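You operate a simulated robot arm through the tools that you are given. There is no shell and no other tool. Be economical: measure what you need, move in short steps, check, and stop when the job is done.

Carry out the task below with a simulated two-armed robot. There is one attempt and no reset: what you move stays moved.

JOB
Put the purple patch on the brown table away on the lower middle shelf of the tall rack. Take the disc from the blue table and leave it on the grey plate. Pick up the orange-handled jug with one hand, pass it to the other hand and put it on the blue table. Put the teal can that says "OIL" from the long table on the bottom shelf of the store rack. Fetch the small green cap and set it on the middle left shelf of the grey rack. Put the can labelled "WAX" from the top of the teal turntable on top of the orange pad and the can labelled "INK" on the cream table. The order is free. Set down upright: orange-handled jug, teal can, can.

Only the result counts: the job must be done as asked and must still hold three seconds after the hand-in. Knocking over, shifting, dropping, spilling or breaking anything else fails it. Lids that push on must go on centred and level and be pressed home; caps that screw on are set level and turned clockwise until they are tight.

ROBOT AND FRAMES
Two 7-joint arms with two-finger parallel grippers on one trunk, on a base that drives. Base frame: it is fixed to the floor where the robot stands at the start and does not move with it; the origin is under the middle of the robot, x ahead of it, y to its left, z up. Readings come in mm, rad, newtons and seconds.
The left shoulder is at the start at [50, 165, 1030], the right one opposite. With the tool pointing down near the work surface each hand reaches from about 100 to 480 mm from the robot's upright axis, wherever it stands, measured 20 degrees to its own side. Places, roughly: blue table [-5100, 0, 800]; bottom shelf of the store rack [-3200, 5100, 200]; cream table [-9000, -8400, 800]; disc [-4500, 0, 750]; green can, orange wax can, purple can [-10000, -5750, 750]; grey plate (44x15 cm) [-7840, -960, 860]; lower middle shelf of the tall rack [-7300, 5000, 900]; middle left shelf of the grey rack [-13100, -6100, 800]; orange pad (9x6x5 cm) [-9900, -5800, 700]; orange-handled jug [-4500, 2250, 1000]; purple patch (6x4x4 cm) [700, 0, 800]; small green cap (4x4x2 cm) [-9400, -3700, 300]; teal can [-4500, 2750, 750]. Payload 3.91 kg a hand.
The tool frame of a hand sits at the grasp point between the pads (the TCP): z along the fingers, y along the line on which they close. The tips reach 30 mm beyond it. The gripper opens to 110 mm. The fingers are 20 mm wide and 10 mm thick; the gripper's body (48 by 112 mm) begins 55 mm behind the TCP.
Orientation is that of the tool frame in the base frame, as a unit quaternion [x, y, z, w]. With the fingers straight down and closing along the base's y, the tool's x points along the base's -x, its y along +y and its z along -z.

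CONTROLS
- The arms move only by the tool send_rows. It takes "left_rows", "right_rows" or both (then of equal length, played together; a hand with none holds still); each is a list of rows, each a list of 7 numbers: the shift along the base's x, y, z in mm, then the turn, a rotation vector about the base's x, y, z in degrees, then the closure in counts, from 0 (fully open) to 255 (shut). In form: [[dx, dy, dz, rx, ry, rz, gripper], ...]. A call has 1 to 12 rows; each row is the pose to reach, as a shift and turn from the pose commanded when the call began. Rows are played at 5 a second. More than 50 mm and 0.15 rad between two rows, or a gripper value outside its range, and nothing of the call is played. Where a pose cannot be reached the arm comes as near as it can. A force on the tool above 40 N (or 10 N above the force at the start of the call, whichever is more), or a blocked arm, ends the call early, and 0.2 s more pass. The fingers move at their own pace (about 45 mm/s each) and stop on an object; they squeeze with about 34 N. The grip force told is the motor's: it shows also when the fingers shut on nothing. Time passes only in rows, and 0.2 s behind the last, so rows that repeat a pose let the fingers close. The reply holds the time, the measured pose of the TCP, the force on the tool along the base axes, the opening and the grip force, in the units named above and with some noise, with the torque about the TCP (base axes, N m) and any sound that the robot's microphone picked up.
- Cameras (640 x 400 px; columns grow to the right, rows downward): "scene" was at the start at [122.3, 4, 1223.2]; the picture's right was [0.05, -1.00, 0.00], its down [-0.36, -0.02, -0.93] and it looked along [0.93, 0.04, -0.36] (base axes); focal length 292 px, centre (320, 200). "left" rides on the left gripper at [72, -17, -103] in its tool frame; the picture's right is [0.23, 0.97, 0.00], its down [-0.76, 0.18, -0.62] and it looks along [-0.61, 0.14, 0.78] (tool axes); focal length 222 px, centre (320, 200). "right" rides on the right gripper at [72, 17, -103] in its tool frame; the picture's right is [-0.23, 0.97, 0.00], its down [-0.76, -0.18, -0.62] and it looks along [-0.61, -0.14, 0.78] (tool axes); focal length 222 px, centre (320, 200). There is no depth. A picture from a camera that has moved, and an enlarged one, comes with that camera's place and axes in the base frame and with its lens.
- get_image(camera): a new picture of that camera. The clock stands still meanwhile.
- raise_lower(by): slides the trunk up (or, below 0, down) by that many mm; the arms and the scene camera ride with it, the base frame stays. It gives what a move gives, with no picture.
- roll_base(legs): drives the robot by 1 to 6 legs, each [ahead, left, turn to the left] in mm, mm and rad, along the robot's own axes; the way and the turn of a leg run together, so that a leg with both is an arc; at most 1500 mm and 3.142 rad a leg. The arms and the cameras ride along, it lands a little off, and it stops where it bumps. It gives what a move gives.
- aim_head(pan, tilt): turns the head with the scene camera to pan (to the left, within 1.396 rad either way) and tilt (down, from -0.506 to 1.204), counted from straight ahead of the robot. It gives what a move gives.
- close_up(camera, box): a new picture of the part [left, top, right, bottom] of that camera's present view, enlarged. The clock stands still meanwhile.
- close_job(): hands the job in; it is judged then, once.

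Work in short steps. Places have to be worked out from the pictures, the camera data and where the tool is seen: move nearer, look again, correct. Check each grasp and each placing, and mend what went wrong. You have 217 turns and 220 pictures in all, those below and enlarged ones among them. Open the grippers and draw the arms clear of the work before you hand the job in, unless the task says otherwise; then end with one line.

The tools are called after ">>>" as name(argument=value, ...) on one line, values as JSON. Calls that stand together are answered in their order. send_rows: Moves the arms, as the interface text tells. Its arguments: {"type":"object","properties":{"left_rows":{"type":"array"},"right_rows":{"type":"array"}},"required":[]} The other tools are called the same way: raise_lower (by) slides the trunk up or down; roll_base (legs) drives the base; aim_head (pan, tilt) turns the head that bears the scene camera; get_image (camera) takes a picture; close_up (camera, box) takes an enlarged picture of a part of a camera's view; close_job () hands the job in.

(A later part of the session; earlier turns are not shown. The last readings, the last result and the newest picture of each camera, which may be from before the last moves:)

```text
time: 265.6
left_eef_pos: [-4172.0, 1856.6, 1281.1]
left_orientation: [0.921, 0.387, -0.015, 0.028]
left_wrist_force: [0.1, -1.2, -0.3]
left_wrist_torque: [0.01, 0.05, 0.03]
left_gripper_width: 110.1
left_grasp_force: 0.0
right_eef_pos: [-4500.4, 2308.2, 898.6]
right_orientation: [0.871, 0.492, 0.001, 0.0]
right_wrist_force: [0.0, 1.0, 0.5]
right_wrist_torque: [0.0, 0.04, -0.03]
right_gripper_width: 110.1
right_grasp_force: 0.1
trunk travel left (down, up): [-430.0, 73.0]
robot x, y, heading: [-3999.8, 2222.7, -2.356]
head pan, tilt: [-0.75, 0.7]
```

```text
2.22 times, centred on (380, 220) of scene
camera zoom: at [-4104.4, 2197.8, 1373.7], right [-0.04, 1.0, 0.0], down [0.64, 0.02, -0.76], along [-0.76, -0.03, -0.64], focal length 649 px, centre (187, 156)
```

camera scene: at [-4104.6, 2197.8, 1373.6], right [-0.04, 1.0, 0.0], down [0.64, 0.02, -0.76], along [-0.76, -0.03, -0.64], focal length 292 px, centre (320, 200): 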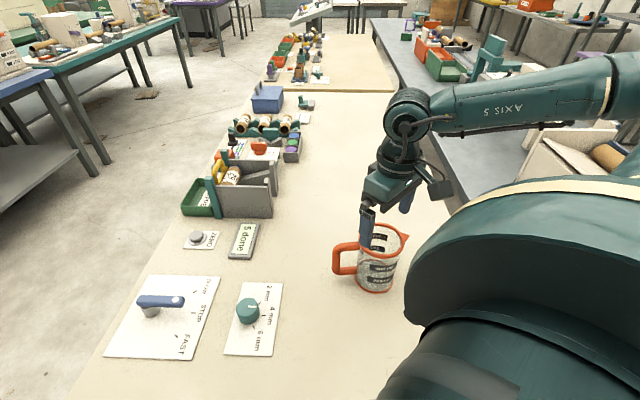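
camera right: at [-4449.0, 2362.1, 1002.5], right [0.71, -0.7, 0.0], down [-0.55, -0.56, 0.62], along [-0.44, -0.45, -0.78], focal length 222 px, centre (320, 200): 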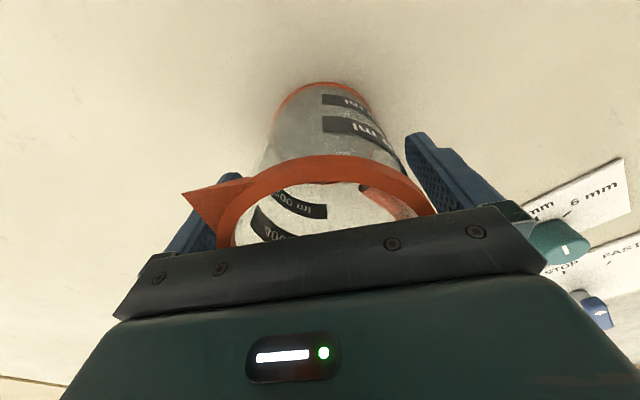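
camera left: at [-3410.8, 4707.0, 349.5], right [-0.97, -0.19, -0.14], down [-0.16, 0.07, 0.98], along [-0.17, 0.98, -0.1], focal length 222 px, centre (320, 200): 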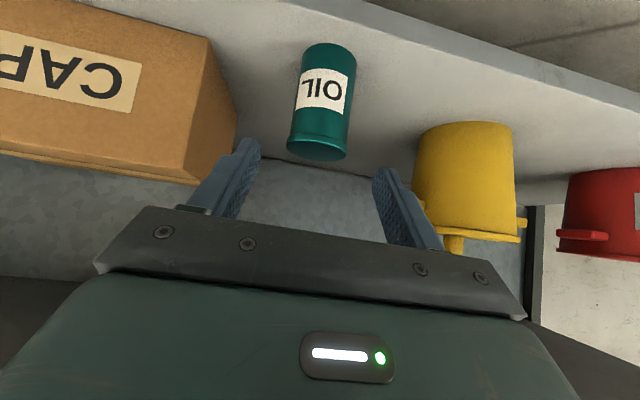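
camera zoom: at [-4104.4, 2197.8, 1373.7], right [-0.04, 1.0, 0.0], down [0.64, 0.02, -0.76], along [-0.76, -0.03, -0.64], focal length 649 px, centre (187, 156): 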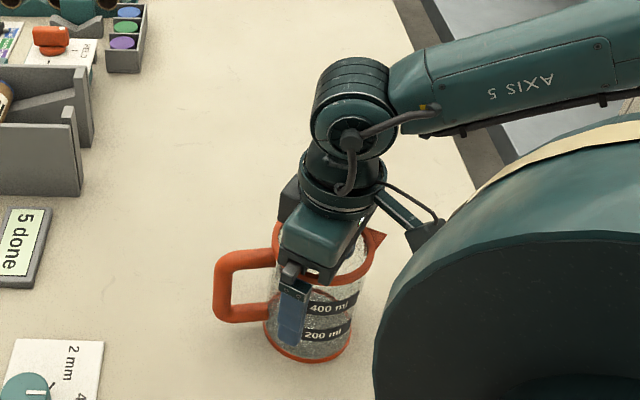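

The jug is straddled with no contact force. I close and lift a little.

>>> send_rows(right_rows=[[0, 0, 0, 0, 0, 0, 60], [0, 0, 0, 0, 0, 0, 120], [0, 0, 0, 0, 0, 0, 255], [0, 0, 0, 0, 0, 0, 255], [0, 0, 10, 0, 0, 0, 255], [0, 0, 30, 0, 0, 0, 255], [0, 0, 60, 0, 0, 0, 255]])

>>> get_image(camera="right")

>>> get_image(camera="scene")

```text
time: 267.2
left_eef_pos: [-4172.6, 1858.5, 1280.9]
left_orientation: [0.921, 0.387, -0.015, 0.027]
left_wrist_force: [0.6, 0.1, 0.7]
left_wrist_torque: [0.0, 0.03, 0.0]
left_gripper_width: 109.9
left_grasp_force: 0.0
right_eef_pos: [-4498.8, 2308.8, 958.0]
right_orientation: [0.871, 0.491, 0.0, 0.0]
right_wrist_force: [-0.2, -0.8, -1.7]
right_wrist_torque: [0.02, 0.01, 0.0]
right_gripper_width: 83.5
right_grasp_force: 33.8
trunk travel left (down, up): [-430.0, 73.0]
robot x, y, heading: [-3999.1, 2221.1, -2.357]
head pan, tilt: [-0.75, 0.7]
```

```text
139 pictures are left
camera right: at [-4448.7, 2361.7, 1062.5], right [0.71, -0.7, 0.0], down [-0.55, -0.56, 0.62], along [-0.44, -0.45, -0.78], focal length 222 px, centre (320, 200)
```

right: 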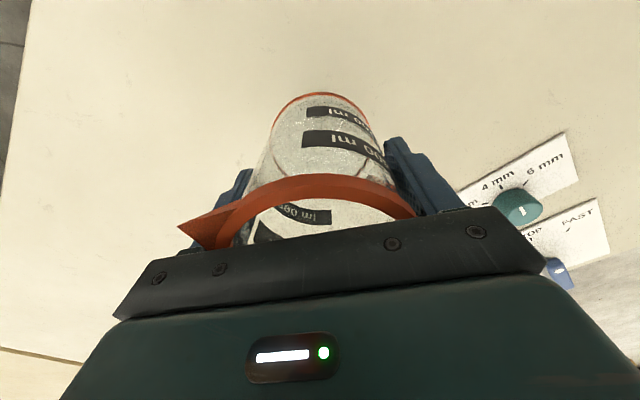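

```text
138 pictures are left
camera scene: at [-4104.0, 2197.8, 1373.7], right [-0.04, 1.0, 0.0], down [0.64, 0.02, -0.77], along [-0.76, -0.03, -0.64], focal length 292 px, centre (320, 200)
```

scene: 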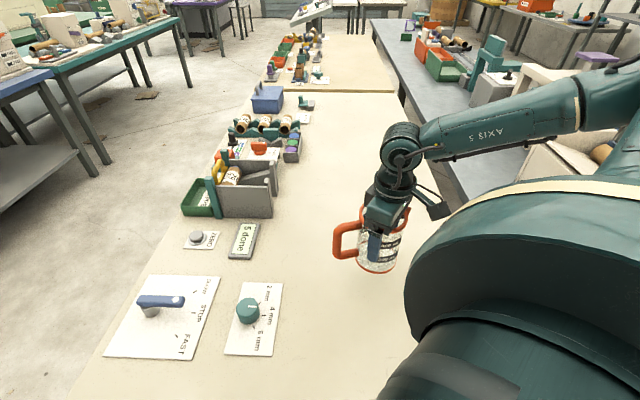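

The jug is held (83.5 mm, about 0.2 kg). I lift it and pull it in, then back away from the bench for the hand-over in free space.

>>> send_rows(right_rows=[[0, 0, 40, 0, 0, 0, 255], [0, 0, 80, 0, 0, 0, 255], [20, -20, 100, 0, 0, 0, 255], [40, -45, 110, 0, 0, 0, 255], [55, -75, 110, 0, 0, 0, 255], [65, -110, 110, 0, 0, 0, 255], [70, -145, 110, 0, 0, 0, 255]])

>>> roll_base(legs=[[-350, 0, 0]])

>>> aim_head(pan=0.0, tilt=0.4)

>>> get_image(camera="scene")

```text
time: 268.8
left_eef_pos: [-4172.4, 1855.4, 1281.0]
left_orientation: [0.922, 0.387, -0.014, 0.028]
left_wrist_force: [0.7, -0.2, -0.4]
left_wrist_torque: [0.01, 0.02, -0.02]
left_gripper_width: 109.9
left_grasp_force: 0.1
right_eef_pos: [-4432.6, 2161.4, 1070.2]
right_orientation: [0.872, 0.49, -0.001, 0.0]
right_wrist_force: [0.6, 0.7, -1.5]
right_wrist_torque: [0.03, -0.03, 0.01]
right_gripper_width: 83.7
right_grasp_force: 34.2
trunk travel left (down, up): [-430.0, 73.0]
robot x, y, heading: [-3999.1, 2221.7, -2.349]
head pan, tilt: [-0.75, 0.7]
```

```text
time: 271.1
left_eef_pos: [-3927.2, 2104.1, 1280.9]
left_orientation: [0.921, 0.389, -0.015, 0.028]
left_wrist_force: [-0.5, 0.2, 0.7]
left_wrist_torque: [0.0, 0.01, -0.01]
left_gripper_width: 110.1
left_grasp_force: 0.0
right_eef_pos: [-4187.6, 2410.3, 1070.4]
right_orientation: [0.87, 0.493, 0.0, 0.0]
right_wrist_force: [-0.3, -0.2, -1.1]
right_wrist_torque: [0.02, 0.01, -0.03]
right_gripper_width: 83.7
right_grasp_force: 34.3
trunk travel left (down, up): [-430.0, 73.0]
robot x, y, heading: [-3756.4, 2464.7, -2.348]
head pan, tilt: [-0.75, 0.7]
```

```text
time: 272.2
left_eef_pos: [-3926.9, 2104.0, 1281.3]
left_orientation: [0.921, 0.389, -0.015, 0.027]
left_wrist_force: [0.1, 0.7, -0.4]
left_wrist_torque: [-0.02, 0.0, 0.02]
left_gripper_width: 109.8
left_grasp_force: 0.0
right_eef_pos: [-4188.0, 2408.8, 1070.2]
right_orientation: [0.871, 0.492, 0.0, -0.001]
right_wrist_force: [0.0, -0.6, -0.6]
right_wrist_torque: [0.01, -0.01, -0.01]
right_gripper_width: 83.6
right_grasp_force: 34.3
trunk travel left (down, up): [-430.0, 73.0]
robot x, y, heading: [-3755.6, 2468.2, -2.35]
head pan, tilt: [0.0, 0.4]
```

```text
137 pictures are left
camera scene: at [-3840.3, 2382.0, 1400.5], right [-0.71, 0.7, 0.0], down [0.27, 0.28, -0.92], along [-0.65, -0.66, -0.39], focal length 292 px, centre (320, 200)
```

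scene: 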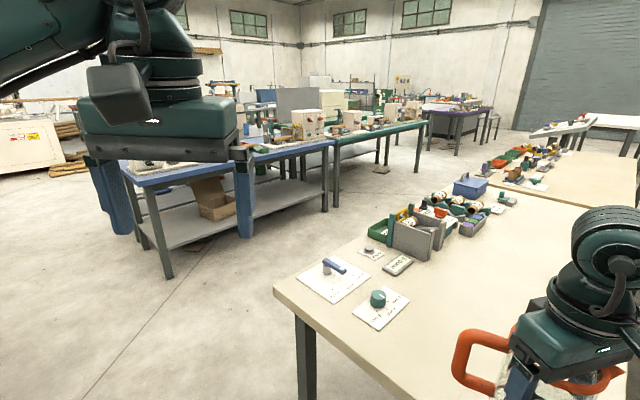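

The blue table is to the left, with its near corner about (-4300, 280). Now the hand-over: the right hand brings the jug to my front centre, turning −60° so the handle points ahead.

>>> send_rows(right_rows=[[17, -19, 0, 0, 0, -7.5, 255], [34, -38, 0, 0, 0, -15, 255], [51, -58, 0, 0, 0, -22.5, 255], [68, -77, 0, 0, 0, -30, 255], [85, -96, 0, 0, 0, -37.5, 255], [102, -115, 0, 0, 0, -45, 255], [119, -135, 0, 0, 0, -52.5, 255], [136, -154, 0, 0, 0, -60, 255]])

>>> aim_head(pan=0.0, tilt=0.8)

>>> get_image(camera="scene")

```text
time: 274.0
left_eef_pos: [-3927.1, 2103.1, 1281.3]
left_orientation: [0.921, 0.388, -0.014, 0.026]
left_wrist_force: [-0.4, -0.1, 0.3]
left_wrist_torque: [-0.01, 0.01, 0.03]
left_gripper_width: 110.1
left_grasp_force: 0.1
right_eef_pos: [-4070.8, 2280.3, 1073.2]
right_orientation: [1.0, -0.01, 0.0, -0.001]
right_wrist_force: [-0.3, 0.8, -1.2]
right_wrist_torque: [0.02, -0.02, 0.01]
right_gripper_width: 83.2
right_grasp_force: 33.9
right hand out of reach, approached as far as the arm can: row 7, 8
trunk travel left (down, up): [-430.0, 73.0]
robot x, y, heading: [-3754.1, 2471.1, -2.347]
head pan, tilt: [0.0, 0.4]
```

```text
time: 274.9
left_eef_pos: [-3926.3, 2104.2, 1281.0]
left_orientation: [0.921, 0.388, -0.015, 0.028]
left_wrist_force: [0.5, -0.1, -0.3]
left_wrist_torque: [0.04, -0.02, -0.01]
left_gripper_width: 110.2
left_grasp_force: 0.1
right_eef_pos: [-4069.9, 2281.1, 1074.3]
right_orientation: [1.0, -0.008, 0.001, 0.0]
right_wrist_force: [-0.3, 0.0, -1.5]
right_wrist_torque: [-0.01, -0.04, -0.01]
right_gripper_width: 83.3
right_grasp_force: 33.9
trunk travel left (down, up): [-430.0, 73.0]
robot x, y, heading: [-3754.7, 2468.9, -2.35]
head pan, tilt: [0.0, 0.799]
```

```text
136 pictures are left
camera scene: at [-3831.8, 2390.5, 1365.5], right [-0.71, 0.7, 0.0], down [0.5, 0.51, -0.7], along [-0.49, -0.5, -0.72], focal length 292 px, centre (320, 200)
```

scene: 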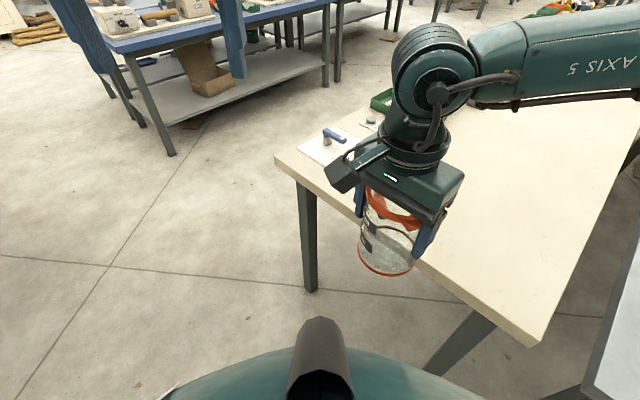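

The jug is in front with the handle pointing away. To let the left hand take the handle from its own side, I turn the jug +74° so the handle points left, while the left hand yaws −65°.

>>> send_rows(right_rows=[[-5, 0, 0, 0, 0, 7.4, 255], [-10, 1, 0, 0, 0, 14.8, 255], [-15, 2, 0, 0, 0, 22.2, 255], [-20, 2, 0, 0, 0, 29.6, 255], [-25, 3, 0, 0, 0, 37, 255], [-30, 4, 0, 0, 0, 44.4, 255], [-35, 5, 0, 0, 0, 51.8, 255], [-40, 5, 0, 0, 0, 59.2, 255], [-45, 6, 0, 0, 0, 66.6, 255], [-48, 6, 0, 0, 0, 74, 255]], left_rows=[[0, 0, 0, 0, 0, -6.5, 0], [0, 0, 0, 0, 0, -13, 0], [0, 0, 0, 0, 0, -19.5, 0], [0, 0, 0, 0, 0, -26, 0], [0, 0, 0, 0, 0, -32.5, 0], [0, 0, 0, 0, 0, -39, 0], [0, 0, 0, 0, 0, -45.5, 0], [0, 0, 0, 0, 0, -52, 0], [0, 0, 0, 0, 0, -58.5, 0], [0, 0, 0, 0, 0, -65, 0]])

>>> get_image(camera="scene")

```text
time: 277.1
left_eef_pos: [-3926.3, 2103.6, 1282.2]
left_orientation: [0.985, -0.169, -0.027, 0.015]
left_wrist_force: [-1.0, 0.6, -0.2]
left_wrist_torque: [-0.01, 0.01, -0.03]
left_gripper_width: 109.9
left_grasp_force: 0.0
right_eef_pos: [-4117.3, 2286.2, 1074.5]
right_orientation: [0.804, 0.595, 0.001, 0.0]
right_wrist_force: [-0.6, 0.6, -1.4]
right_wrist_torque: [0.02, -0.02, 0.0]
right_gripper_width: 82.9
right_grasp_force: 33.8
trunk travel left (down, up): [-430.0, 73.0]
robot x, y, heading: [-3752.9, 2469.1, -2.35]
head pan, tilt: [0.0, 0.799]
```

```text
135 pictures are left
camera scene: at [-3831.8, 2390.5, 1365.4], right [-0.71, 0.7, 0.0], down [0.5, 0.51, -0.7], along [-0.49, -0.5, -0.72], focal length 292 px, centre (320, 200)
```

scene: 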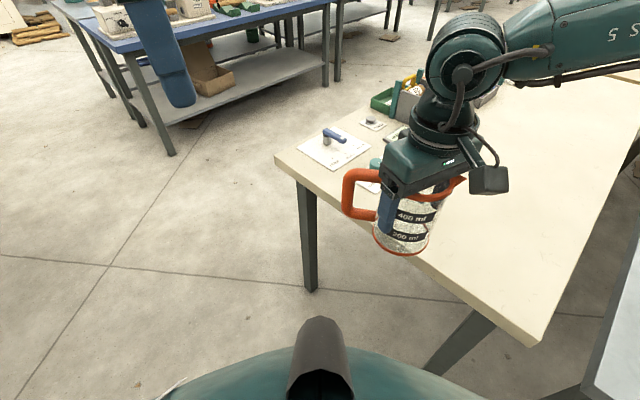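

Both arms got there and the handle points left; its outer bar is at about (-4078, 2205), z 1030–1100. I tilt the left tool 45° toward it and go to a staging point 150 mm back, half closed.

>>> send_rows(left_rows=[[-9, 11, -18, 2.5, 7.1, 0, 60], [-17, 22, -36, 5, 14.1, 0, 60], [-26, 33, -55, 7.6, 21.2, 0, 60], [-35, 44, -73, 10.1, 28.3, 0, 60], [-43, 55, -92, 12.6, 35.3, 0, 60], [-52, 66, -110, 15.1, 42.4, 0, 60]])

>>> get_image(camera="scene")

>>> get_image(camera="left")

```text
time: 278.5
left_eef_pos: [-3979.8, 2169.6, 1171.7]
left_orientation: [0.901, -0.146, -0.404, -0.053]
left_wrist_force: [0.0, 0.4, -0.1]
left_wrist_torque: [-0.02, 0.02, -0.02]
left_gripper_width: 84.4
left_grasp_force: 0.1
right_eef_pos: [-4118.3, 2285.5, 1074.8]
right_orientation: [0.804, 0.595, 0.0, 0.0]
right_wrist_force: [-0.2, -0.5, -1.6]
right_wrist_torque: [0.04, 0.0, 0.02]
right_gripper_width: 83.0
right_grasp_force: 34.2
trunk travel left (down, up): [-430.0, 73.0]
robot x, y, heading: [-3750.3, 2468.9, -2.343]
head pan, tilt: [0.0, 0.799]
```

```text
134 pictures are left
camera scene: at [-3831.7, 2390.4, 1365.4], right [-0.71, 0.7, 0.0], down [0.5, 0.51, -0.7], along [-0.49, -0.5, -0.72], focal length 292 px, centre (320, 200)
```

scene: 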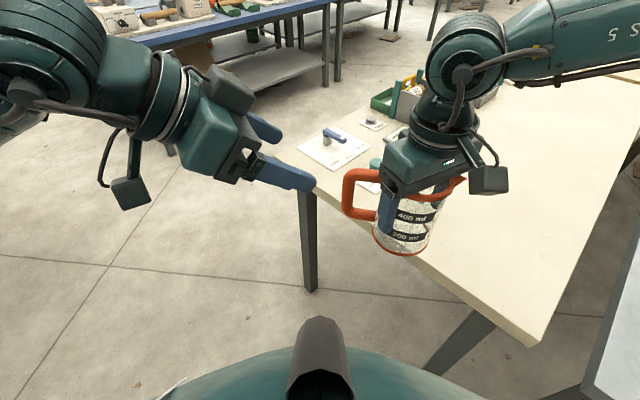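

```text
133 pictures are left
camera left: at [-3855.9, 2145.8, 1186.4], right [-0.15, -0.98, -0.15], down [-0.09, -0.13, 0.99], along [-0.98, 0.16, -0.07], focal length 222 px, centre (320, 200)
```

left: 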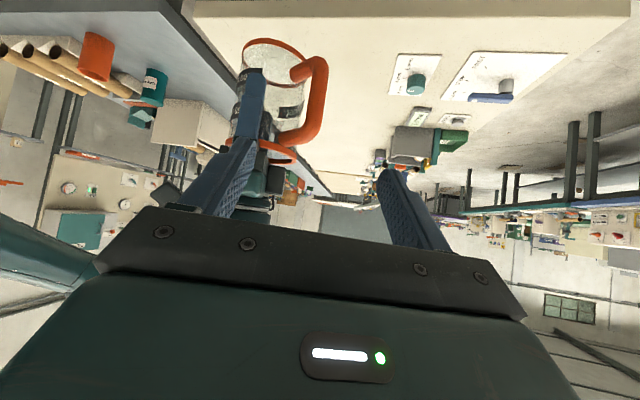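

The left camera confirms the bar centre (-4078, 2205, 1065). To avoid the right fingers I narrow the opening to ~40 mm and advance along the tool axis to just short of the bar's centre.

>>> send_rows(left_rows=[[0, 0, 0, 0, 0, 0, 162], [0, 0, 0, 0, 0, 0, 162], [0, 0, 0, 0, 0, 0, 162], [-23, 8, -25, 0, 0, 0, 162], [-46, 16, -51, 0, 0, 0, 162], [-65, 23, -72, 0, 0, 0, 162]])

>>> get_image(camera="left")

>>> close_up(camera="scene", box=[240, 110, 480, 260])

```text
time: 279.9
left_eef_pos: [-4043.8, 2192.7, 1100.7]
left_orientation: [0.902, -0.146, -0.402, -0.053]
left_wrist_force: [-0.2, 0.3, 0.4]
left_wrist_torque: [0.04, -0.01, 0.06]
left_gripper_width: 40.2
left_grasp_force: 0.1
right_eef_pos: [-4118.0, 2288.0, 1074.4]
right_orientation: [0.804, 0.594, 0.0, 0.0]
right_wrist_force: [0.3, -0.2, -1.4]
right_wrist_torque: [0.01, 0.01, 0.02]
right_gripper_width: 83.0
right_grasp_force: 34.2
trunk travel left (down, up): [-430.0, 73.0]
robot x, y, heading: [-3755.3, 2468.1, -2.348]
head pan, tilt: [0.0, 0.799]
```

```text
132 pictures are left
camera left: at [-3919.4, 2168.9, 1115.3], right [-0.15, -0.98, -0.15], down [-0.1, -0.13, 0.99], along [-0.98, 0.16, -0.07], focal length 222 px, centre (320, 200)
```

left: 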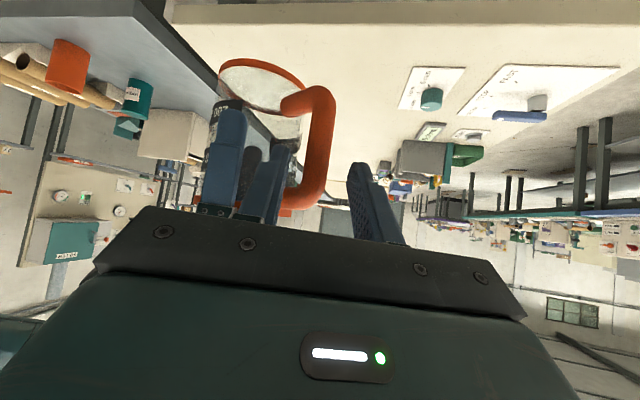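

```text
2.67 times, centred on (360, 185) of scene
camera zoom: at [-3832.2, 2390.6, 1365.4], right [-0.71, 0.7, 0.0], down [0.5, 0.51, -0.7], along [-0.49, -0.5, -0.72], focal length 779 px, centre (213, 240)
```

zoom: 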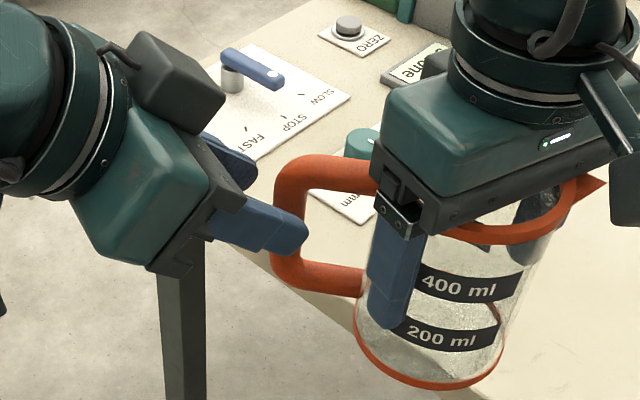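

The bar lies midway between the fingers. I advance the last 38 mm and close on the handle.

>>> send_rows(left_rows=[[-14, 5, -14, 0, 0, 0, 162], [-28, 9, -28, 0, 0, 0, 162], [-28, 9, -28, 0, 0, 0, 210], [-28, 9, -28, 0, 0, 0, 255], [-28, 9, -28, 0, 0, 0, 255], [-28, 9, -28, 0, 0, 0, 255]])

>>> close_up(camera="scene", box=[240, 110, 480, 260])

```text
time: 281.3
left_eef_pos: [-4071.6, 2203.2, 1069.2]
left_orientation: [0.902, -0.145, -0.402, -0.053]
left_wrist_force: [-0.1, 5.0, 1.2]
left_wrist_torque: [0.51, -0.38, 0.0]
left_gripper_width: 17.6
left_grasp_force: 33.9
right_eef_pos: [-4117.8, 2286.2, 1074.5]
right_orientation: [0.804, 0.594, -0.001, 0.0]
right_wrist_force: [-0.4, -4.2, -2.2]
right_wrist_torque: [-0.44, 0.4, -0.26]
right_gripper_width: 83.0
right_grasp_force: 33.8
trunk travel left (down, up): [-430.0, 73.0]
robot x, y, heading: [-3754.0, 2468.0, -2.352]
head pan, tilt: [0.0, 0.799]
```

```text
2.67 times, centred on (360, 185) of scene
camera zoom: at [-3831.8, 2390.5, 1365.4], right [-0.71, 0.7, 0.0], down [0.5, 0.51, -0.7], along [-0.49, -0.5, -0.72], focal length 779 px, centre (213, 240)
```

zoom: 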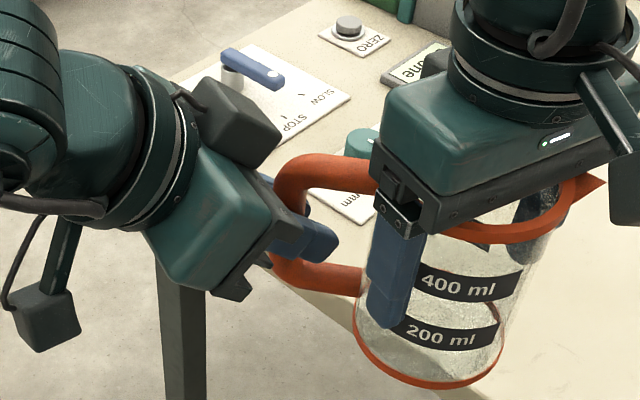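

The left holds the handle (17.6 mm). I open the right hand and lift it straight up off the jug.

>>> send_rows(right_rows=[[0, 0, 0, 0, 0, 0, 180], [0, 0, 0, 0, 0, 0, 60], [0, 0, 0, 0, 0, 0, 0], [0, 0, 0, 0, 0, 0, 0], [0, 0, 15, 0, 0, 0, 0]])

>>> close_up(camera="scene", box=[240, 110, 480, 260])

>>> send_rows(right_rows=[[0, 0, 25, 0, 0, 0, 0], [0, 0, 50, 0, 0, 0, 0], [0, 0, 80, 0, 0, 0, 0], [-15, 20, 90, 0, 0, 0, 0], [-40, 50, 90, 0, 0, 0, 0], [-65, 80, 90, 0, 0, 0, 0], [-90, 110, 90, 0, 0, 0, 0]])

>>> close_up(camera="scene", box=[240, 110, 480, 260])

```text
time: 282.5
left_eef_pos: [-4070.9, 2201.5, 1069.6]
left_orientation: [0.902, -0.145, -0.402, -0.051]
left_wrist_force: [0.4, -0.9, -0.6]
left_wrist_torque: [-0.08, -0.04, 0.0]
left_gripper_width: 17.1
left_grasp_force: 34.1
right_eef_pos: [-4117.8, 2286.8, 1090.4]
right_orientation: [0.804, 0.594, 0.0, 0.0]
right_wrist_force: [-0.2, 0.0, 0.2]
right_wrist_torque: [0.01, 0.0, 0.02]
right_gripper_width: 110.1
right_grasp_force: 0.0
trunk travel left (down, up): [-430.0, 73.0]
robot x, y, heading: [-3757.2, 2468.4, -2.35]
head pan, tilt: [0.0, 0.799]
```

```text
2.67 times, centred on (360, 185) of scene
camera zoom: at [-3831.5, 2390.6, 1365.4], right [-0.71, 0.7, 0.0], down [0.5, 0.51, -0.7], along [-0.49, -0.5, -0.72], focal length 779 px, centre (213, 240)
```

zoom: 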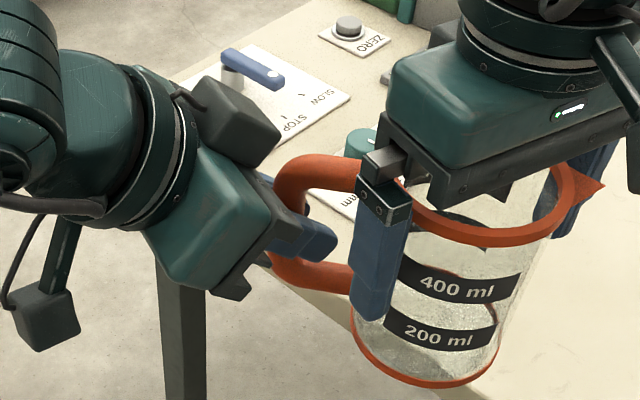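

```text
time: 284.1
left_eef_pos: [-4070.9, 2202.2, 1071.1]
left_orientation: [0.903, -0.146, -0.402, -0.052]
left_wrist_force: [-0.4, -0.2, -0.2]
left_wrist_torque: [-0.06, -0.05, -0.01]
left_gripper_width: 17.4
left_grasp_force: 33.7
right_eef_pos: [-4207.8, 2397.2, 1181.0]
right_orientation: [0.804, 0.595, 0.0, 0.0]
right_wrist_force: [0.3, 0.9, 0.5]
right_wrist_torque: [0.0, -0.03, 0.0]
right_gripper_width: 109.9
right_grasp_force: 0.1
trunk travel left (down, up): [-430.0, 73.0]
robot x, y, heading: [-3753.0, 2469.7, -2.347]
head pan, tilt: [0.0, 0.799]
```

```text
2.67 times, centred on (360, 185) of scene
camera zoom: at [-3832.2, 2391.3, 1365.4], right [-0.71, 0.7, 0.0], down [0.5, 0.51, -0.7], along [-0.49, -0.5, -0.72], focal length 779 px, centre (213, 240)
```

zoom: 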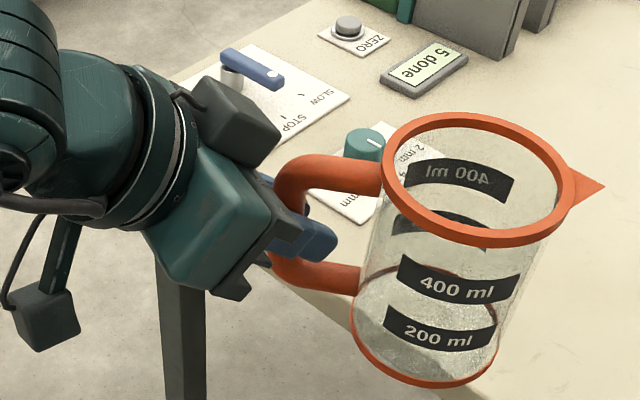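

The hand-over worked and the jug hangs level in the left hand. I turn to face −y, drive toward the blue table and look.

>>> roll_base(legs=[[0, 0, 0.78], [1250, 0, 0]])

>>> aim_head(pan=-0.5, tilt=0.5)

>>> get_image(camera="scene")

>>> aim_head(pan=0.3, tilt=0.4)

>>> get_image(camera="scene")

```text
time: 292.4
left_eef_pos: [-3801.2, 806.7, 1070.5]
left_orientation: [0.89, 0.207, -0.392, 0.104]
left_wrist_force: [0.1, 0.4, -1.1]
left_wrist_torque: [-0.03, -0.11, -0.02]
left_gripper_width: 17.1
left_grasp_force: 33.5
right_eef_pos: [-4036.7, 848.9, 1179.8]
right_orientation: [0.52, 0.854, 0.0, -0.001]
right_wrist_force: [-0.2, -0.1, 0.6]
right_wrist_torque: [-0.02, 0.01, -0.01]
right_gripper_width: 110.2
right_grasp_force: 0.0
trunk travel left (down, up): [-430.0, 73.0]
robot x, y, heading: [-3763.4, 1219.2, -1.573]
head pan, tilt: [0.0, 0.799]
```

```text
time: 293.3
left_eef_pos: [-3802.5, 805.8, 1070.6]
left_orientation: [0.89, 0.207, -0.392, 0.103]
left_wrist_force: [0.1, -0.2, -0.1]
left_wrist_torque: [0.02, -0.08, -0.01]
left_gripper_width: 17.2
left_grasp_force: 33.6
right_eef_pos: [-4036.4, 848.7, 1179.9]
right_orientation: [0.52, 0.854, 0.0, 0.0]
right_wrist_force: [0.0, -0.5, -0.1]
right_wrist_torque: [-0.01, -0.03, 0.01]
right_gripper_width: 110.2
right_grasp_force: 0.1
trunk travel left (down, up): [-430.0, 73.0]
robot x, y, heading: [-3766.5, 1218.4, -1.569]
head pan, tilt: [-0.499, 0.499]
```

```text
127 pictures are left
camera scene: at [-3806.9, 1109.1, 1391.3], right [-0.88, 0.48, 0.0], down [0.23, 0.42, -0.88], along [-0.42, -0.77, -0.48], focal length 292 px, centre (320, 200)
```

scene: 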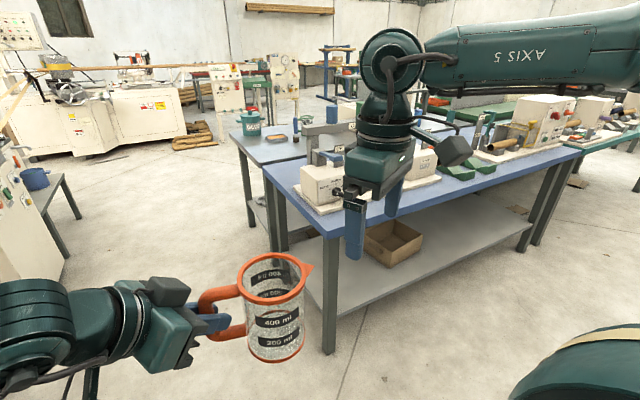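

```text
time: 294.4
left_eef_pos: [-3802.7, 806.1, 1069.3]
left_orientation: [0.891, 0.207, -0.391, 0.104]
left_wrist_force: [0.1, -0.5, 0.3]
left_wrist_torque: [-0.01, -0.1, 0.04]
left_gripper_width: 17.2
left_grasp_force: 34.0
right_eef_pos: [-4036.1, 850.7, 1180.8]
right_orientation: [0.52, 0.854, 0.0, 0.0]
right_wrist_force: [-0.1, 0.6, -0.5]
right_wrist_torque: [0.02, 0.02, 0.01]
right_gripper_width: 110.0
right_grasp_force: 0.0
trunk travel left (down, up): [-430.0, 73.0]
robot x, y, heading: [-3766.6, 1216.1, -1.572]
head pan, tilt: [0.3, 0.4]
```

```text
126 pictures are left
camera scene: at [-3736.1, 1100.3, 1400.5], right [-0.96, -0.29, 0.0], down [-0.11, 0.37, -0.92], along [0.27, -0.88, -0.39], focal length 292 px, centre (320, 200)
```

scene: 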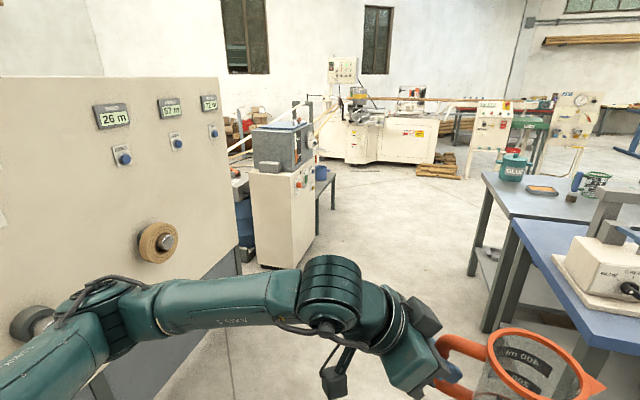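

The blue table runs from about (-4240, 390) west along y≈390. I zoom in to see its contents, the disc and the free space.

>>> aim_head(pan=-0.5, tilt=0.4)

>>> close_up(camera="scene", box=[220, 100, 480, 262])

>>> close_up(camera="scene", box=[400, 80, 640, 230])

```text
time: 295.6
left_eef_pos: [-3801.5, 806.0, 1069.6]
left_orientation: [0.891, 0.207, -0.391, 0.104]
left_wrist_force: [0.6, 1.1, 0.2]
left_wrist_torque: [-0.02, -0.04, -0.03]
left_gripper_width: 17.3
left_grasp_force: 33.9
right_eef_pos: [-4035.1, 849.8, 1180.9]
right_orientation: [0.519, 0.855, 0.0, 0.0]
right_wrist_force: [-0.5, 0.0, -0.8]
right_wrist_torque: [0.01, 0.01, 0.0]
right_gripper_width: 110.0
right_grasp_force: 0.0
trunk travel left (down, up): [-430.0, 73.0]
robot x, y, heading: [-3764.4, 1220.2, -1.57]
head pan, tilt: [-0.499, 0.4]
```

```text
2.46 times, centred on (350, 181) of scene
camera zoom: at [-3807.7, 1107.6, 1400.5], right [-0.88, 0.48, 0.0], down [0.19, 0.34, -0.92], along [-0.44, -0.81, -0.39], focal length 719 px, centre (246, 247)
```

zoom: 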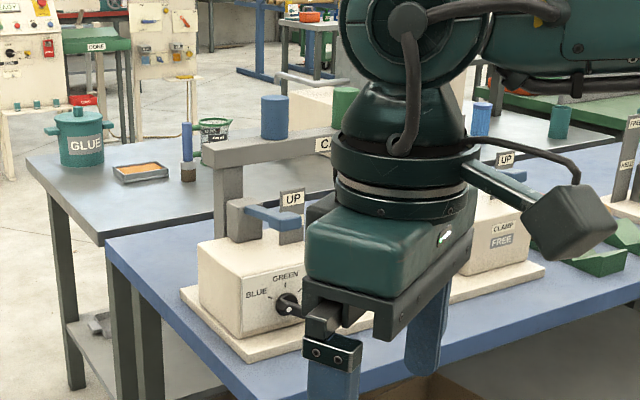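

```text
2.67 times, centred on (520, 155) of scene
camera zoom: at [-3807.7, 1107.6, 1400.5], right [-0.88, 0.48, 0.0], down [0.19, 0.34, -0.92], along [-0.44, -0.81, -0.39], focal length 779 px, centre (-213, 320)
```

zoom: 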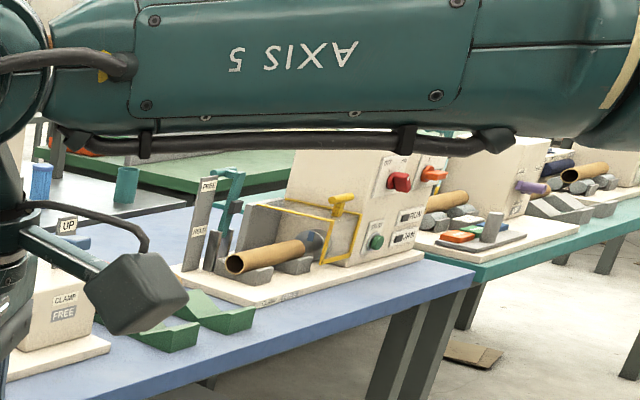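

I go on 900 mm so I can look at the east end of the blue table from closer.

>>> roll_base(legs=[[900, 40, 0]])

>>> roll_base(legs=[[0, 0, -1.2]])

>>> aim_head(pan=-0.1, tilt=0.5)

>>> get_image(camera="scene")

```text
time: 300.4
left_eef_pos: [-3760.9, -100.1, 1070.2]
left_orientation: [0.89, 0.208, -0.392, 0.103]
left_wrist_force: [-0.1, 0.6, 0.3]
left_wrist_torque: [-0.01, -0.05, 0.0]
left_gripper_width: 17.2
left_grasp_force: 34.2
right_eef_pos: [-3995.8, -58.0, 1180.0]
right_orientation: [0.519, 0.855, 0.0, 0.0]
right_wrist_force: [0.0, -0.6, 0.3]
right_wrist_torque: [-0.01, -0.01, -0.01]
right_gripper_width: 110.0
right_grasp_force: 0.1
trunk travel left (down, up): [-430.0, 73.0]
robot x, y, heading: [-3723.8, 311.0, -1.571]
head pan, tilt: [-0.499, 0.4]
```

```text
time: 303.7
left_eef_pos: [-4119.4, 192.0, 1070.3]
left_orientation: [0.855, -0.325, -0.383, -0.132]
left_wrist_force: [-0.6, -0.4, -0.4]
left_wrist_torque: [-0.07, -0.02, -0.02]
left_gripper_width: 17.1
left_grasp_force: 33.8
right_eef_pos: [-4168.5, 424.2, 1180.3]
right_orientation: [0.907, 0.42, 0.0, 0.0]
right_wrist_force: [0.3, -1.2, -0.4]
right_wrist_torque: [-0.02, 0.0, 0.0]
right_gripper_width: 110.1
right_grasp_force: 0.0
trunk travel left (down, up): [-430.0, 73.0]
robot x, y, heading: [-3727.4, 311.8, -2.756]
head pan, tilt: [-0.499, 0.4]
```

```text
time: 304.6
left_eef_pos: [-4121.0, 191.2, 1068.5]
left_orientation: [0.855, -0.324, -0.384, -0.132]
left_wrist_force: [0.4, -0.5, -0.5]
left_wrist_torque: [-0.08, 0.01, 0.0]
left_gripper_width: 17.0
left_grasp_force: 34.5
right_eef_pos: [-4169.4, 425.0, 1180.3]
right_orientation: [0.908, 0.42, 0.0, 0.0]
right_wrist_force: [0.5, 0.2, 0.4]
right_wrist_torque: [0.01, -0.01, -0.01]
right_gripper_width: 110.1
right_grasp_force: 0.0
trunk travel left (down, up): [-430.0, 73.0]
robot x, y, heading: [-3722.9, 313.1, -2.752]
head pan, tilt: [-0.099, 0.499]
```

```text
123 pictures are left
camera scene: at [-3838.2, 275.4, 1391.4], right [-0.28, 0.96, 0.0], down [0.46, 0.14, -0.88], along [-0.84, -0.25, -0.48], focal length 292 px, centre (320, 200)
```

scene: 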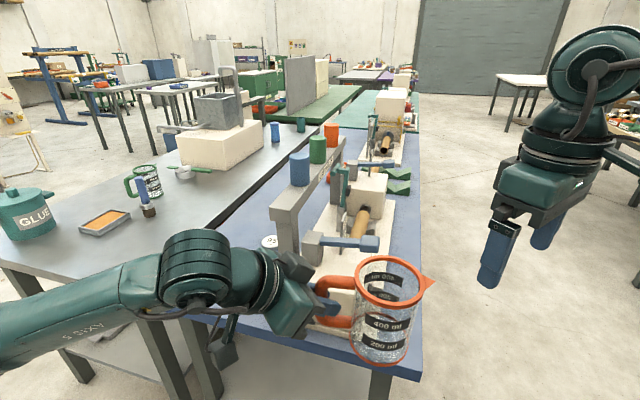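

There's a small round disc with lettering at (269, 241) near the fixture. I zoom there.

>>> close_up(camera="scene", box=[190, 110, 430, 260])

>>> close_up(camera="scene", box=[230, 220, 310, 270])

```text
2.67 times, centred on (310, 185) of scene
camera zoom: at [-3838.2, 275.4, 1391.4], right [-0.28, 0.96, 0.0], down [0.46, 0.14, -0.88], along [-0.84, -0.25, -0.48], focal length 779 px, centre (347, 240)
```

zoom: 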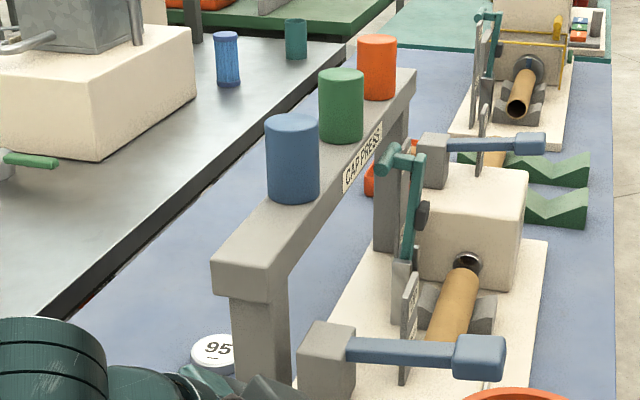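

```text
8.00 times, centred on (270, 245) of scene
camera zoom: at [-3838.2, 275.4, 1391.4], right [-0.28, 0.96, 0.0], down [0.46, 0.14, -0.88], along [-0.84, -0.25, -0.48], focal length 2337 px, centre (720, -160)
```

zoom: 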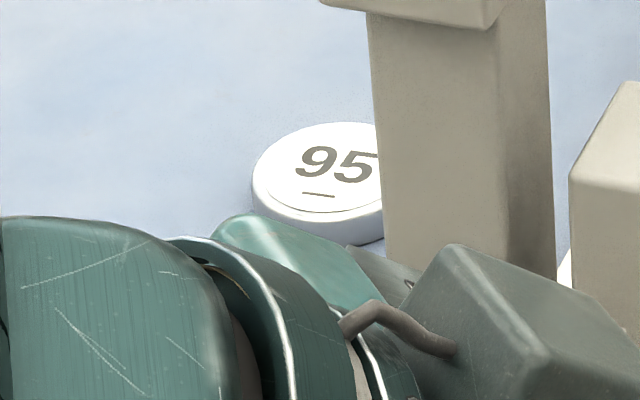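

The disc ("95") is at about (-4534, -100), south of the press arch. The SE corner of the blue table is free, so the jug goes to about (-4320, -250). I turn to face −x and line up.

>>> roll_base(legs=[[0, 0, -0.39], [0, 690, 0], [130, 0, 0]])

>>> aim_head(pan=0.1, tilt=0.65)

>>> get_image(camera="scene")

```text
time: 313.1
left_eef_pos: [-4264.9, -340.4, 1068.9]
left_orientation: [0.78, -0.478, -0.351, -0.201]
left_wrist_force: [-0.3, 0.2, 0.4]
left_wrist_torque: [-0.02, -0.01, -0.03]
left_gripper_width: 17.1
left_grasp_force: 34.0
right_eef_pos: [-4223.2, -105.6, 1180.5]
right_orientation: [0.97, 0.244, 0.002, -0.001]
right_wrist_force: [0.1, 0.1, -0.2]
right_wrist_torque: [-0.02, -0.05, 0.01]
right_gripper_width: 110.0
right_grasp_force: 0.0
trunk travel left (down, up): [-430.0, 73.0]
robot x, y, heading: [-3848.2, -370.5, -3.126]
head pan, tilt: [-0.099, 0.499]
```

```text
time: 313.8
left_eef_pos: [-4262.9, -340.9, 1069.3]
left_orientation: [0.779, -0.478, -0.352, -0.201]
left_wrist_force: [-0.5, -0.6, -0.1]
left_wrist_torque: [-0.07, 0.02, 0.0]
left_gripper_width: 17.3
left_grasp_force: 33.6
right_eef_pos: [-4223.0, -106.6, 1181.4]
right_orientation: [0.97, 0.244, 0.0, 0.0]
right_wrist_force: [0.7, 0.1, 0.0]
right_wrist_torque: [0.04, 0.0, 0.0]
right_gripper_width: 110.2
right_grasp_force: 0.0
trunk travel left (down, up): [-430.0, 73.0]
robot x, y, heading: [-3850.8, -372.5, -3.132]
head pan, tilt: [0.099, 0.649]
```

```text
120 pictures are left
camera scene: at [-3965.9, -383.1, 1378.0], right [-0.11, 0.99, 0.0], down [0.6, 0.07, -0.8], along [-0.79, -0.09, -0.6], focal length 292 px, centre (320, 200)
```

scene: 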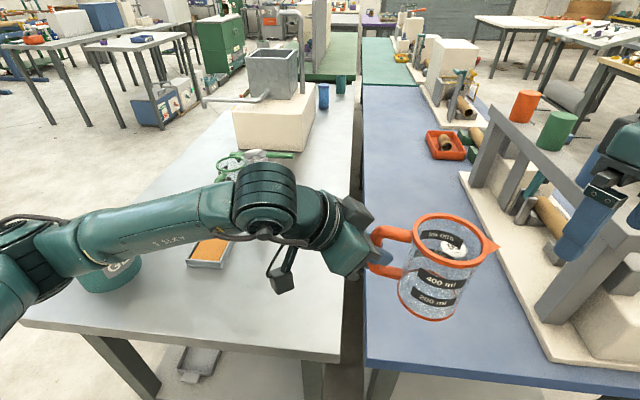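

The free SE corner is clear, but lowering here would bring my left elbow near the GLUE pot. I turn 0.53 left so the elbow stays east of the tables, and shift so the jug is over the free corner.

>>> roll_base(legs=[[0, 0, 0.53], [-45, -240, 0]])

>>> aim_head(pan=-0.2, tilt=0.8)

>>> get_image(camera="scene")

```text
time: 318.0
left_eef_pos: [-4309.1, -328.8, 1070.2]
left_orientation: [0.879, -0.254, -0.392, -0.1]
left_wrist_force: [0.7, 0.5, 0.3]
left_wrist_torque: [-0.07, -0.02, 0.0]
left_gripper_width: 16.9
left_grasp_force: 34.0
right_eef_pos: [-4393.5, -106.6, 1181.2]
right_orientation: [0.87, 0.494, 0.0, 0.0]
right_wrist_force: [0.3, 0.1, 1.0]
right_wrist_torque: [-0.01, -0.01, -0.03]
right_gripper_width: 110.1
right_grasp_force: 0.0
trunk travel left (down, up): [-430.0, 73.0]
robot x, y, heading: [-3939.3, -138.3, -2.587]
head pan, tilt: [0.099, 0.649]
```

```text
time: 318.8
left_eef_pos: [-4307.6, -328.2, 1069.5]
left_orientation: [0.878, -0.254, -0.392, -0.101]
left_wrist_force: [-0.4, -0.1, 0.1]
left_wrist_torque: [-0.07, -0.04, 0.0]
left_gripper_width: 17.1
left_grasp_force: 34.0
right_eef_pos: [-4394.0, -106.8, 1179.9]
right_orientation: [0.87, 0.494, 0.0, -0.001]
right_wrist_force: [0.4, 0.3, 0.6]
right_wrist_torque: [-0.02, 0.03, -0.03]
right_gripper_width: 110.3
right_grasp_force: 0.0
trunk travel left (down, up): [-430.0, 73.0]
robot x, y, heading: [-3940.2, -144.0, -2.593]
head pan, tilt: [-0.201, 0.799]
```

```text
119 pictures are left
camera scene: at [-4037.6, -188.2, 1365.4], right [-0.34, 0.94, 0.0], down [0.67, 0.25, -0.7], along [-0.66, -0.24, -0.72], focal length 292 px, centre (320, 200)
```

scene: 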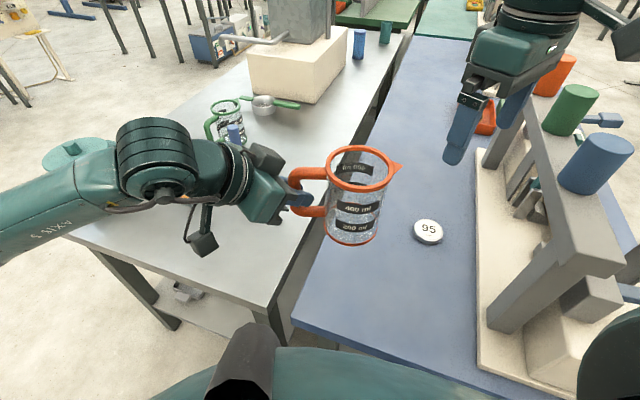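

The jug hangs over the free corner (≈(-4333, -236)) and the disc shows at (-4536, -94). I lower with the left arm only, since my right elbow is over the press.

>>> send_rows(left_rows=[[0, 0, -35, 0, 0, 0, 255], [0, 0, -70, 0, 0, 0, 255], [0, 0, -105, 0, 0, 0, 255], [0, 0, -140, 0, 0, 0, 255], [0, 0, -165, 0, 0, 0, 255]])

>>> get_image(camera="scene")

```text
time: 320.0
left_eef_pos: [-4308.5, -329.1, 905.3]
left_orientation: [0.878, -0.254, -0.393, -0.1]
left_wrist_force: [1.6, -0.4, -0.5]
left_wrist_torque: [-0.06, -0.02, 0.0]
left_gripper_width: 17.3
left_grasp_force: 34.2
right_eef_pos: [-4394.3, -106.1, 1179.9]
right_orientation: [0.87, 0.493, 0.0, -0.001]
right_wrist_force: [-0.3, 0.9, 0.2]
right_wrist_torque: [0.0, 0.02, -0.01]
right_gripper_width: 110.0
right_grasp_force: 0.0
trunk travel left (down, up): [-430.0, 73.0]
robot x, y, heading: [-3936.7, -143.9, -2.595]
head pan, tilt: [-0.201, 0.799]
```

```text
118 pictures are left
camera scene: at [-4037.6, -188.2, 1365.4], right [-0.34, 0.94, 0.0], down [0.67, 0.25, -0.7], along [-0.65, -0.24, -0.72], focal length 292 px, centre (320, 200)
```

scene: 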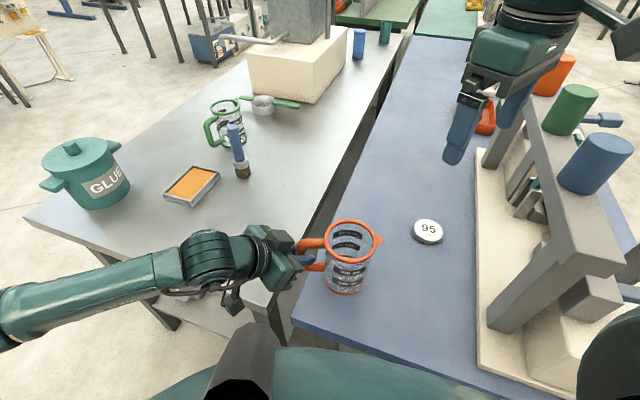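

Clear all round. I lower the last bit in small steps until contact.

>>> send_rows(left_rows=[[0, 0, -8, 0, 0, 0, 255], [0, 0, -13, 0, 0, 0, 255], [0, 0, -17, 0, 0, 0, 255], [0, 0, -21, 0, 0, 0, 255], [0, 0, -25, 0, 0, 0, 255], [0, 0, -28, 0, 0, 0, 255]])

>>> close_up(camera="scene", box=[240, 180, 440, 305])

```text
time: 321.4
left_eef_pos: [-4309.0, -328.6, 875.6]
left_orientation: [0.879, -0.253, -0.392, -0.1]
left_wrist_force: [0.8, -0.3, -0.8]
left_wrist_torque: [-0.07, -0.01, 0.01]
left_gripper_width: 17.4
left_grasp_force: 34.2
right_eef_pos: [-4394.4, -106.2, 1179.8]
right_orientation: [0.87, 0.493, 0.0, 0.0]
right_wrist_force: [0.3, 0.2, 0.2]
right_wrist_torque: [0.02, 0.01, 0.0]
right_gripper_width: 109.9
right_grasp_force: 0.1
trunk travel left (down, up): [-430.0, 73.0]
robot x, y, heading: [-3935.4, -145.1, -2.592]
head pan, tilt: [-0.201, 0.799]
```

```text
3.20 times, centred on (340, 242) of scene
camera zoom: at [-4037.6, -188.1, 1365.4], right [-0.34, 0.94, 0.0], down [0.67, 0.25, -0.7], along [-0.65, -0.24, -0.72], focal length 935 px, centre (256, 64)
```

zoom: 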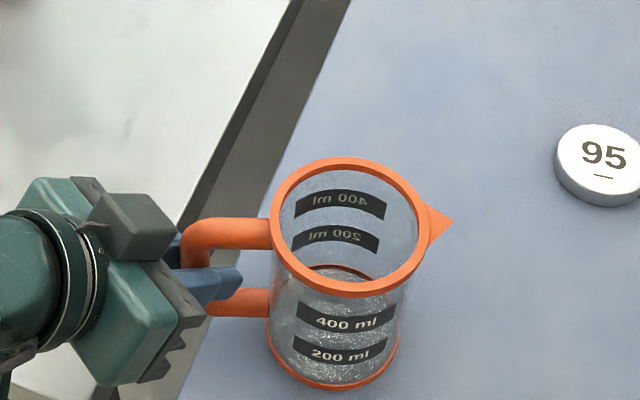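

No contact yet; I continue in small steps.

>>> send_rows(left_rows=[[0, 0, -3, 0, 0, 0, 255], [0, 0, -6, 0, 0, 0, 255], [0, 0, -9, 0, 0, 0, 255], [0, 0, -12, 0, 0, 0, 255], [0, 0, -15, 0, 0, 0, 255], [0, 0, -18, 0, 0, 0, 255]])

```text
time: 322.9
left_eef_pos: [-4312.6, -328.2, 865.6]
left_orientation: [0.875, -0.252, -0.401, -0.101]
left_wrist_force: [1.8, -0.6, 9.8]
left_wrist_torque: [0.63, -0.23, -0.13]
left_gripper_width: 17.9
left_grasp_force: 34.3
right_eef_pos: [-4394.4, -106.5, 1180.1]
right_orientation: [0.87, 0.493, 0.0, 0.0]
right_wrist_force: [-0.5, -0.3, 0.3]
right_wrist_torque: [0.01, -0.01, -0.01]
right_gripper_width: 110.1
right_grasp_force: 0.0
trunk travel left (down, up): [-430.0, 73.0]
robot x, y, heading: [-3933.6, -145.8, -2.591]
head pan, tilt: [-0.201, 0.799]
stopped in row 6 (left hand): the force on the tool passed its limit at 41 N (the readings are from after the stop); the commanded pose is now the measured one
```

Contact. I ease up, open to ~45 mm, check, and retract along the tool axis.

>>> send_rows(left_rows=[[0, 0, 2, 0, 0, 0, 255], [0, 0, 2, 0, 0, 0, 200], [0, 0, 2, 0, 0, 0, 155], [0, 0, 2, 0, 0, 0, 155], [13, -8, 15, 0, 0, 0, 155], [32, -19, 35, 0, 0, 0, 155], [65, -38, 68, 0, 0, 0, 155], [85, -50, 95, 0, 0, 0, 155]])

>>> close_up(camera="scene", box=[200, 150, 440, 300])

```text
refused: row 7 steps farther than a row can; nothing moved
```

```text
2.67 times, centred on (320, 225) of scene
camera zoom: at [-4037.5, -187.8, 1365.0], right [-0.34, 0.94, 0.0], down [0.67, 0.25, -0.7], along [-0.65, -0.24, -0.72], focal length 779 px, centre (320, 133)
```

zoom: 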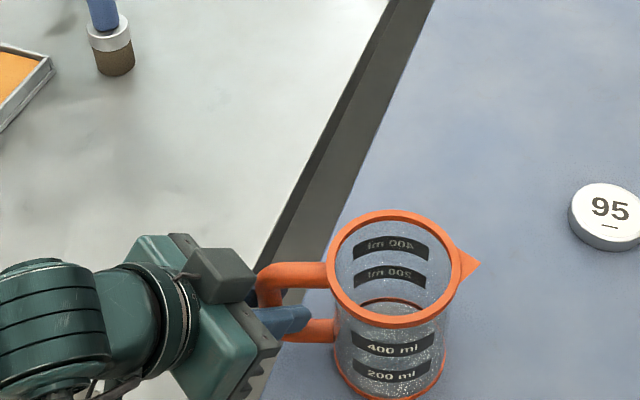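

A row step was too long; same move with shorter steps.

>>> send_rows(left_rows=[[0, 0, 2, 0, 0, 0, 255], [0, 0, 2, 0, 0, 0, 200], [0, 0, 2, 0, 0, 0, 155], [0, 0, 2, 0, 0, 0, 155], [13, -8, 15, 0, 0, 0, 155], [32, -19, 35, 0, 0, 0, 155], [52, -30, 55, 0, 0, 0, 155], [72, -42, 80, 0, 0, 0, 155], [85, -50, 110, 0, 0, 0, 100]])

>>> close_up(camera="scene", box=[200, 150, 440, 300])

```text
time: 324.9
left_eef_pos: [-4225.9, -380.4, 976.2]
left_orientation: [0.876, -0.253, -0.397, -0.1]
left_wrist_force: [-0.9, -0.2, -0.6]
left_wrist_torque: [0.0, -0.01, 0.01]
left_gripper_width: 67.0
left_grasp_force: 0.1
right_eef_pos: [-4393.7, -106.5, 1180.5]
right_orientation: [0.87, 0.493, 0.0, 0.001]
right_wrist_force: [-0.5, 0.1, 0.1]
right_wrist_torque: [-0.01, 0.01, -0.01]
right_gripper_width: 110.0
right_grasp_force: 0.0
trunk travel left (down, up): [-430.0, 73.0]
robot x, y, heading: [-3943.3, -148.1, -2.592]
head pan, tilt: [-0.201, 0.799]
```

```text
2.67 times, centred on (320, 225) of scene
camera zoom: at [-4037.2, -188.1, 1365.4], right [-0.34, 0.94, 0.0], down [0.67, 0.25, -0.7], along [-0.66, -0.24, -0.72], focal length 779 px, centre (320, 133)
```

zoom: 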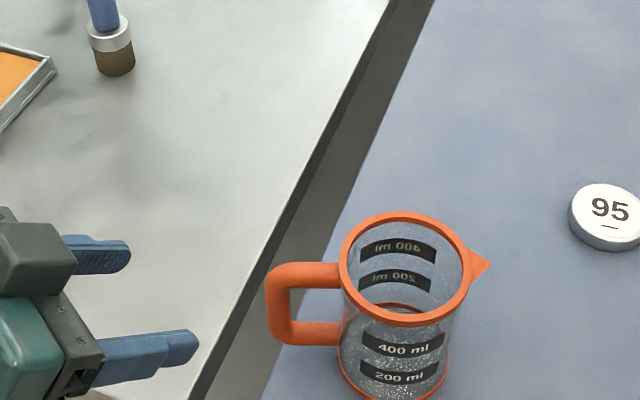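

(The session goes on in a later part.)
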